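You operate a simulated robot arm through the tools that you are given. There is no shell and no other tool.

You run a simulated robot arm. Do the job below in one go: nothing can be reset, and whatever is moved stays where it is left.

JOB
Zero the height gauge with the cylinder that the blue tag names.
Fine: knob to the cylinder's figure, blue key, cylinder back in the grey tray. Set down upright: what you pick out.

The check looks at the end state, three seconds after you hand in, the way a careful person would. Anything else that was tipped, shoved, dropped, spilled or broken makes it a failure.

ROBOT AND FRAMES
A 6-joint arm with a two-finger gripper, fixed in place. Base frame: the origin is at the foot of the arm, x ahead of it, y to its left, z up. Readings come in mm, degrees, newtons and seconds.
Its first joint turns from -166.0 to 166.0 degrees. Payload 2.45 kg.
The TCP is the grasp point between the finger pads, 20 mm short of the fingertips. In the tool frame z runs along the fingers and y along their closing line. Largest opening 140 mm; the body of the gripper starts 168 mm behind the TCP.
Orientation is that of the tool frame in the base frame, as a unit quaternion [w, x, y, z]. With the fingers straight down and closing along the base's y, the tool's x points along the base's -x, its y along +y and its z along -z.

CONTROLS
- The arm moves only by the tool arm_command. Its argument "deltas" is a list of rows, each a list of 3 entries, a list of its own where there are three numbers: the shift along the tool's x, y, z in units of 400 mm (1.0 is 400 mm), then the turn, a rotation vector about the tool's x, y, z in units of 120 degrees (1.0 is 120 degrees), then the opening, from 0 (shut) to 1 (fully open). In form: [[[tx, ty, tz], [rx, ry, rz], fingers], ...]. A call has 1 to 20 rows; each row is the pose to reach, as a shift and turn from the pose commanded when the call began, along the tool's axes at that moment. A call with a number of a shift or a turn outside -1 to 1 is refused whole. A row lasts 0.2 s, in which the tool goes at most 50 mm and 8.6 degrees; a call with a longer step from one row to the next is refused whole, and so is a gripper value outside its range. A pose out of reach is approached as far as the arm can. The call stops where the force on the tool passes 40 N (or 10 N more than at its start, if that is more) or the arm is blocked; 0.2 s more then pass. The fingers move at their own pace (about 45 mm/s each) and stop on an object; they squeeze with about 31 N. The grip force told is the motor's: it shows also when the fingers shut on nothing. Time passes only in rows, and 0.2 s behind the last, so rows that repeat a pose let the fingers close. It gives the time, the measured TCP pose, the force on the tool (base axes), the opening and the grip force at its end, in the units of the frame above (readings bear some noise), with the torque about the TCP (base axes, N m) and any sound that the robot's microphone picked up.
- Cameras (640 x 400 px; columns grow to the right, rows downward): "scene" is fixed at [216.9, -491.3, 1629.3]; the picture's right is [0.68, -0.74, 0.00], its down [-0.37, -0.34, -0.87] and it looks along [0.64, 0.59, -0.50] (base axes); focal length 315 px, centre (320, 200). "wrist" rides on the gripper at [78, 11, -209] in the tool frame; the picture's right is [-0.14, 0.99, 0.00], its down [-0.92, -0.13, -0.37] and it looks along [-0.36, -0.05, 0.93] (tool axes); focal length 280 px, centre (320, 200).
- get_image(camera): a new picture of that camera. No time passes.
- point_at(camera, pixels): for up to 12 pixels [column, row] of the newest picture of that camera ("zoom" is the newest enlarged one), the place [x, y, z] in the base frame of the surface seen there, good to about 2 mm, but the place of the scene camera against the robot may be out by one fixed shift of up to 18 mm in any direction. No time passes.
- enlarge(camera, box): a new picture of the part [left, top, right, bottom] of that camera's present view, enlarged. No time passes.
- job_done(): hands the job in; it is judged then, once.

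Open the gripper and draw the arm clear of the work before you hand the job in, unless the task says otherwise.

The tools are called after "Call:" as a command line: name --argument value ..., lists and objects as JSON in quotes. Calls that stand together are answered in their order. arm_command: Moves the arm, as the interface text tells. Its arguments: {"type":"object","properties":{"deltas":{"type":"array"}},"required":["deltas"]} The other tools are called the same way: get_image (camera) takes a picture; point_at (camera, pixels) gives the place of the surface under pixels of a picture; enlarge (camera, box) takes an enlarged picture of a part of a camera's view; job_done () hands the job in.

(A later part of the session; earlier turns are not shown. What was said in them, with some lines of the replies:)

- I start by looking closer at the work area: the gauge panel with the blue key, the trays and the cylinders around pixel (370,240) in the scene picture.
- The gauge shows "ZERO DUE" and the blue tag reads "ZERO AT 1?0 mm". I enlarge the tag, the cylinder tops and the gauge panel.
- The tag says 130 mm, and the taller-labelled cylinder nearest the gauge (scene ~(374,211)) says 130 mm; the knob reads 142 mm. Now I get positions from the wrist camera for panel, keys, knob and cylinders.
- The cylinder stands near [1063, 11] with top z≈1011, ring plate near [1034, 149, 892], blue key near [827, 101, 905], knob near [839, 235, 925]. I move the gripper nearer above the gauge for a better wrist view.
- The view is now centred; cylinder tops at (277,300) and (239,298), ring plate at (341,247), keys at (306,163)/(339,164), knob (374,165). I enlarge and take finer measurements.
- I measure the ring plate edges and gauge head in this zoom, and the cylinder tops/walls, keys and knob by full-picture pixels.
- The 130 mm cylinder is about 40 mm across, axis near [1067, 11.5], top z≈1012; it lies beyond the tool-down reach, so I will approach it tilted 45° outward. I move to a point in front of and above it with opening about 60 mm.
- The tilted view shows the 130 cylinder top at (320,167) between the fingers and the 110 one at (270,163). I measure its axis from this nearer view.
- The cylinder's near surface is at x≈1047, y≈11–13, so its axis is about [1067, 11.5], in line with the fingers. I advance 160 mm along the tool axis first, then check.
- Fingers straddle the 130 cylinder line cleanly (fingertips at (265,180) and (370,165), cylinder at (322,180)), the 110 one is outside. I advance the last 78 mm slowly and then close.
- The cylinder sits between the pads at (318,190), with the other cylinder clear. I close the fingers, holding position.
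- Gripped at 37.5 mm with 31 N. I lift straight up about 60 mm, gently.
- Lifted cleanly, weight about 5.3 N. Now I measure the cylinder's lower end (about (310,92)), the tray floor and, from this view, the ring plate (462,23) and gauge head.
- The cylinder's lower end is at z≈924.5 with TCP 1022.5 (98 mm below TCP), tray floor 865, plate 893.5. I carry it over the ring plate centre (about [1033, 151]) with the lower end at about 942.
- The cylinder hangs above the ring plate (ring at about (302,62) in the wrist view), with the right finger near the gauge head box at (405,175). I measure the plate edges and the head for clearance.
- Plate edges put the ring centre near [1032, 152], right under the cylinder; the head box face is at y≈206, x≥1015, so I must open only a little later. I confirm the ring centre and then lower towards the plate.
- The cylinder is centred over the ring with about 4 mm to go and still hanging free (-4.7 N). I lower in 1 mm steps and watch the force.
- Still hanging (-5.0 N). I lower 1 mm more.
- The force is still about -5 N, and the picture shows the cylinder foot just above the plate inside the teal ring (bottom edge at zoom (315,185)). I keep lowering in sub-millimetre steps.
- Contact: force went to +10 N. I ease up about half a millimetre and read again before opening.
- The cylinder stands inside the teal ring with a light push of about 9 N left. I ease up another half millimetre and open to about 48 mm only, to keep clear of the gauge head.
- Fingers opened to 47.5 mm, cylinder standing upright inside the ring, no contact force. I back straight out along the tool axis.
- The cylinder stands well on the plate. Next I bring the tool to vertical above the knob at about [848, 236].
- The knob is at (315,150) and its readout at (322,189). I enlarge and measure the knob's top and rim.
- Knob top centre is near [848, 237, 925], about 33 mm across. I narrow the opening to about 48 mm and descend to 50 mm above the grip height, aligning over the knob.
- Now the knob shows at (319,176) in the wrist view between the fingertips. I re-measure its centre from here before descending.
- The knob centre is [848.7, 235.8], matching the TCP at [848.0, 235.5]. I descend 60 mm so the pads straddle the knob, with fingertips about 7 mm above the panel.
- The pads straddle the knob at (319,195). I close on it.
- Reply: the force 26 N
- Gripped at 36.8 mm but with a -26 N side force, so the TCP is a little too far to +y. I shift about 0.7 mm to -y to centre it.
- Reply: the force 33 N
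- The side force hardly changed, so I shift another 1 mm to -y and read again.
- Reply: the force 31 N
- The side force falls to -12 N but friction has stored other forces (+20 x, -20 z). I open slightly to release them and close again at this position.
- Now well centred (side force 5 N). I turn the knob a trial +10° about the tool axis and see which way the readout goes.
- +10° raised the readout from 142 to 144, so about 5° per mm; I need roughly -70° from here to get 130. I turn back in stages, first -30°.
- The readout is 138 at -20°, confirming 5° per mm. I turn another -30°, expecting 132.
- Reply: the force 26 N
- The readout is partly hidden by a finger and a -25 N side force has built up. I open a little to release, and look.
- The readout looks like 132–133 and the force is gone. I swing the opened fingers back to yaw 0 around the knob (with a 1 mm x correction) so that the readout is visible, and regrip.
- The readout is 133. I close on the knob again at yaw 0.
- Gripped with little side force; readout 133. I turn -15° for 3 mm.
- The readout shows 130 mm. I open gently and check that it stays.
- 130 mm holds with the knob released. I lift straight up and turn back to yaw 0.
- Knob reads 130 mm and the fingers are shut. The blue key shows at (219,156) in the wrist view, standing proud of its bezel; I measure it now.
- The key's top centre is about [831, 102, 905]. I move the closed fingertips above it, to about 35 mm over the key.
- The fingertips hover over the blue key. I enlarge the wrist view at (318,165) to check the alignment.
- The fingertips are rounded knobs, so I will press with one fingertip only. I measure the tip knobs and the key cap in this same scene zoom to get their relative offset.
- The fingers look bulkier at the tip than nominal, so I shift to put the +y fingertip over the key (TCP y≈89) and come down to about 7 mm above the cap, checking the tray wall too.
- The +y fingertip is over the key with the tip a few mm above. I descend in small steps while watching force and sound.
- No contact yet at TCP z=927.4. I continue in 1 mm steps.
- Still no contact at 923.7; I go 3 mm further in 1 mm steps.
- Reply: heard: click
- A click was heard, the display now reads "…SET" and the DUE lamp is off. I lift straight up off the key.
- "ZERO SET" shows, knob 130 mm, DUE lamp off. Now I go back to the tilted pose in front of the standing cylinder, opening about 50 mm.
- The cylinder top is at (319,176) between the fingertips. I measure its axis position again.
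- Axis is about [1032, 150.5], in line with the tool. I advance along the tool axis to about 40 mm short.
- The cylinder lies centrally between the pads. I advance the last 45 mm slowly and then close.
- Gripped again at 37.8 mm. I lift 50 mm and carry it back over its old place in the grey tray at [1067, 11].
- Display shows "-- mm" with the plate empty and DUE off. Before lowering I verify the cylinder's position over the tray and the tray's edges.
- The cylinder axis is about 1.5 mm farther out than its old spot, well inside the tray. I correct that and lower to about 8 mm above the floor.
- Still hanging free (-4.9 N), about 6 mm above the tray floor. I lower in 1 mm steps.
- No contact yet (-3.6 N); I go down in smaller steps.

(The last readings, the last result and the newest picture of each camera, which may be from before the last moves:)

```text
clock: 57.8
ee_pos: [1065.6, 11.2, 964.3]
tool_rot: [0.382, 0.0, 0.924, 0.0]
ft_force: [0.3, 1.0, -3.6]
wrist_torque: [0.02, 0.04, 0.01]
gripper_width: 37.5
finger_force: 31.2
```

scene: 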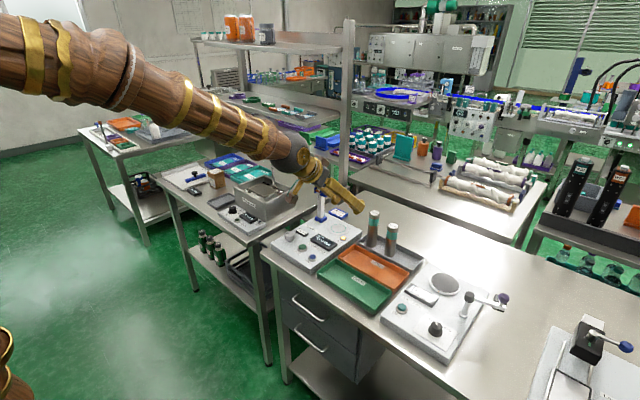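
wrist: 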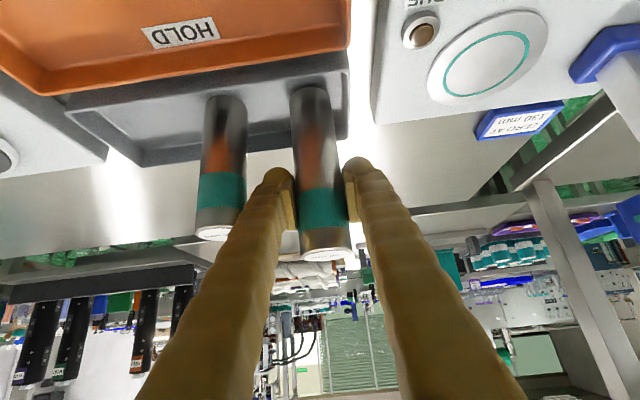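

Call:
arm_command --deltas '[[[0.0009, 0, 0.0009], [0, 0, 0], 0], [[0.0018, 0, 0.0018], [0, 0, 0], 0], [[0.0018, 0, 0.0018], [0, 0, 0], 0]]'

Call:
enlarge --camera "wrist" --box '[250, 50, 370, 140]'

```text
clock: 58.6
ee_pos: [1066.7, 12.0, 962.6]
tool_rot: [0.383, 0.001, 0.924, 0.0]
ft_force: [-2.3, -0.4, 3.8]
wrist_torque: [0.04, 0.15, 0.02]
gripper_width: 37.8
finger_force: 31.2
```

```text
4.44 times, centred on (310, 95) of wrist
```

zoom: 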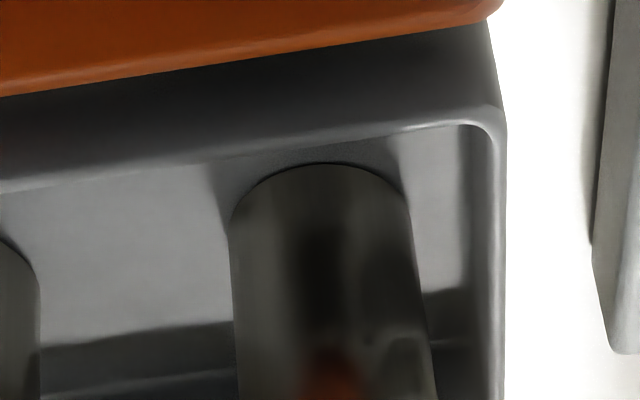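

Light contact (+3.8 N): the cylinder stands on the tray floor. I open the fingers to about 52 mm.

Call:
arm_command --deltas '[[[0, 0, 0], [0, 0, 0], 0.29], [[0, 0, 0], [0, 0, 0], 0.33], [[0, 0, 0], [0, 0, 0], 0.37], [[0, 0, 0], [0, 0, 0], 0.37]]'

Call:
get_image --camera "wrist"

Call:
enlarge --camera "scene" --box '[330, 190, 430, 270]'

```text
clock: 59.6
ee_pos: [1066.1, 10.9, 962.0]
tool_rot: [0.383, -0.001, 0.924, 0.001]
ft_force: [0.1, -0.4, -0.2]
wrist_torque: [-0.02, 0.02, 0.0]
gripper_width: 51.8
finger_force: 0.1
```

```text
taken
```

wrist: 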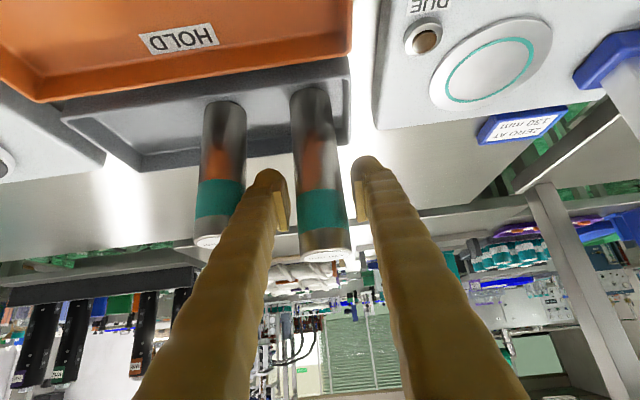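

```text
5.00 times, centred on (380, 230) of scene
```

zoom: 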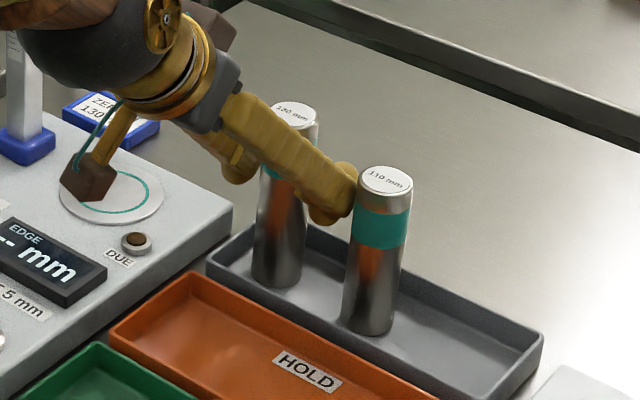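

The cylinder stands upright beside the 110 one, no force on the fingers. I back straight out along the tool axis.

Call:
arm_command --deltas '[[[0, 0, -0.03], [0, 0, 0], 0.37], [[0, 0, -0.07], [0, 0, 0], 0.37], [[0, 0, -0.13], [0, 0, 0], 0.37], [[0, 0, -0.21], [0, 0, 0], 0.37], [[0, 0, -0.3], [0, 0, 0], 0.37], [[0, 0, -0.4], [0, 0, 0], 0.37], [[0, 0, -0.5], [0, 0, 0], 0.37], [[0, 0, -0.5], [0, 0, 0], 0.37]]'

Call:
get_image --camera "wrist"

Call:
enlarge --camera "scene" --box '[280, 180, 440, 290]'

```text
clock: 61.4
ee_pos: [923.6, 12.6, 1102.9]
tool_rot: [0.383, 0.0, 0.924, 0.0]
ft_force: [-0.4, -0.8, 0.6]
wrist_torque: [0.0, 0.02, -0.01]
gripper_width: 51.8
finger_force: 0.1
```

```text
taken
```

wrist: 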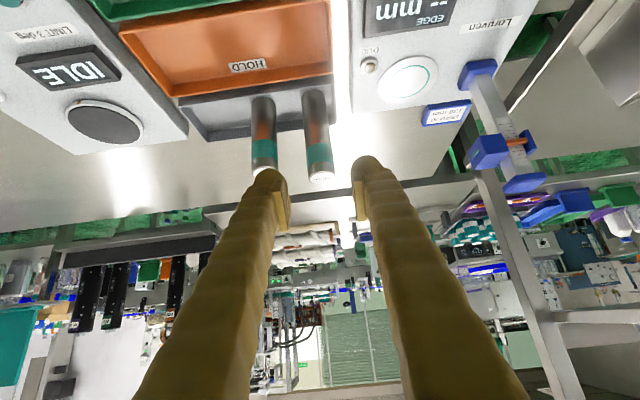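

```text
3.64 times, centred on (360, 235) of scene
```

zoom: 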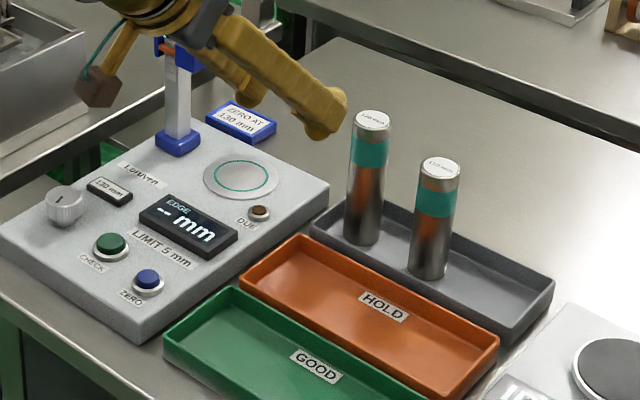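

Both cylinders stand in the grey tray, knob 130 mm, DUE off. I draw the arm back and up, tool vertical, with the gripper opened.

Call:
arm_command --deltas '[[[0.0, 0.0, -0.09], [0, 0, 0], 0.37], [[0.01, 0.03, -0.19], [0, 0.06, 0], 0.5], [[0.03, 0.07, -0.29], [0, 0.12, 0], 0.6], [[0.05, 0.11, -0.39], [0, 0.18, 0], 0.8], [[0.07, 0.15, -0.48], [0, 0.24, 0], 1], [[0.09, 0.19, -0.57], [0, 0.3, 0], 1], [[0.105, 0.22, -0.63], [0, 0.34, 0], 1], [[0.117, 0.25, -0.672], [0, 0.375, 0], 1], [[0.117, 0.25, -0.672], [0, 0.375, 0], 1], [[0.117, 0.25, -0.672], [0, 0.375, 0], 1]]'

Call:
get_image --camera "scene"

Call:
enlarge --camera "scene" --box '[260, 180, 440, 290]'

Call:
enlarge --camera "scene" --box '[275, 205, 365, 270]'

Call:
get_image --camera "wrist"

```text
clock: 63.6
ee_pos: [702.3, 110.7, 1260.4]
tool_rot: [0.0, -0.001, 1.0, -0.001]
ft_force: [0.8, -0.4, 0.4]
wrist_torque: [0.0, 0.04, 0.0]
gripper_width: 140.0
finger_force: 0.0
```

```text
taken
```

scene: 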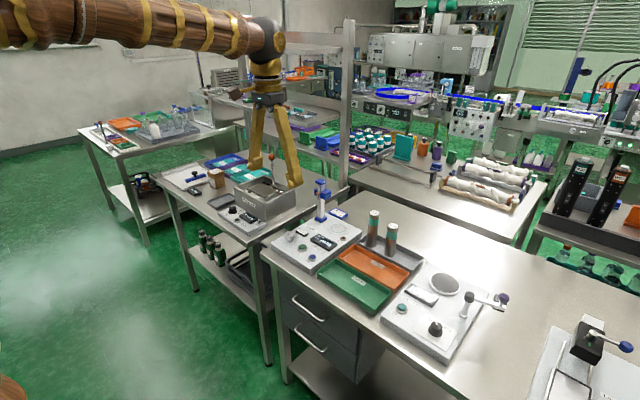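

```text
3.56 times, centred on (350, 235) of scene
```

zoom: 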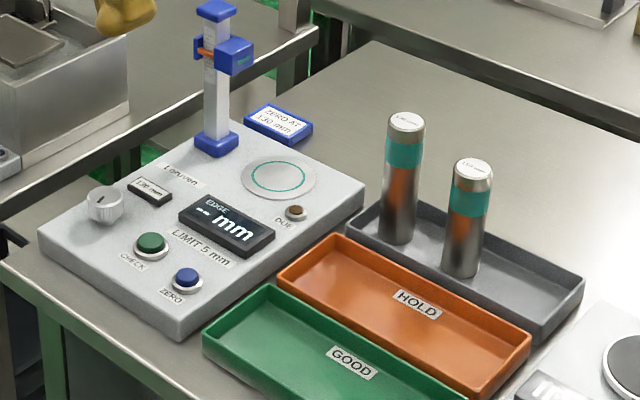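

```text
6.15 times, centred on (320, 238) of scene
```

zoom: 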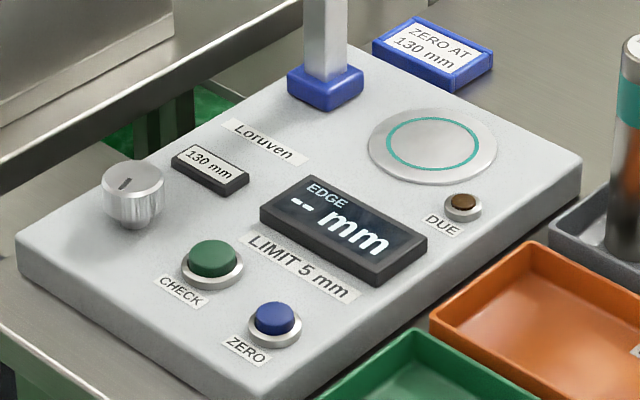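

```text
taken
```

wrist: 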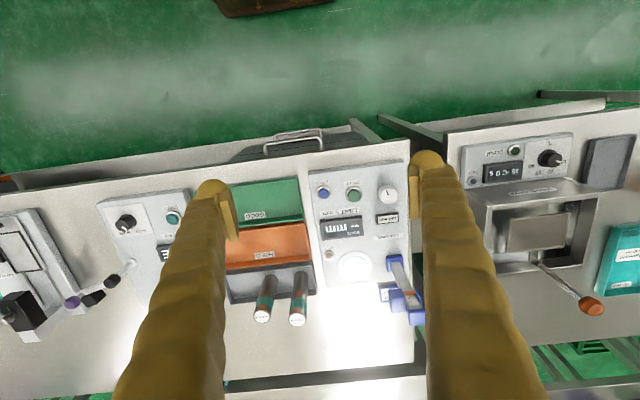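

The final pictures show the knob at 130 mm, the DUE lamp off, both cylinders upright in the grey tray, everything else in place, and the gripper open and clear. I hand the job in.

Call:
job_done

```text
The job is handed in.
```

The height gauge is zeroed at 130 mm, the figure on the blue tag, and I have handed the job in. No verdict came back with the hand-in.

- **Knob:** turned from 142 mm to 130 mm; the readout still showed 130 mm after I let go.
- **Zero:** I pressed the blue key with the 130 mm cylinder standing inside the ring on the plate. The display changed to "ZERO SET" and the DUE lamp went out. With the plate empty again the display reads "-- mm".
- **Cylinder:** it is back in the grey tray, upright, within a few millimetres of where it stood before, beside the untouched 110 mm one.
- **Everything else:** the last pictures show nothing else moved or tipped. The gripper is open and the arm is drawn back clear of the bench.
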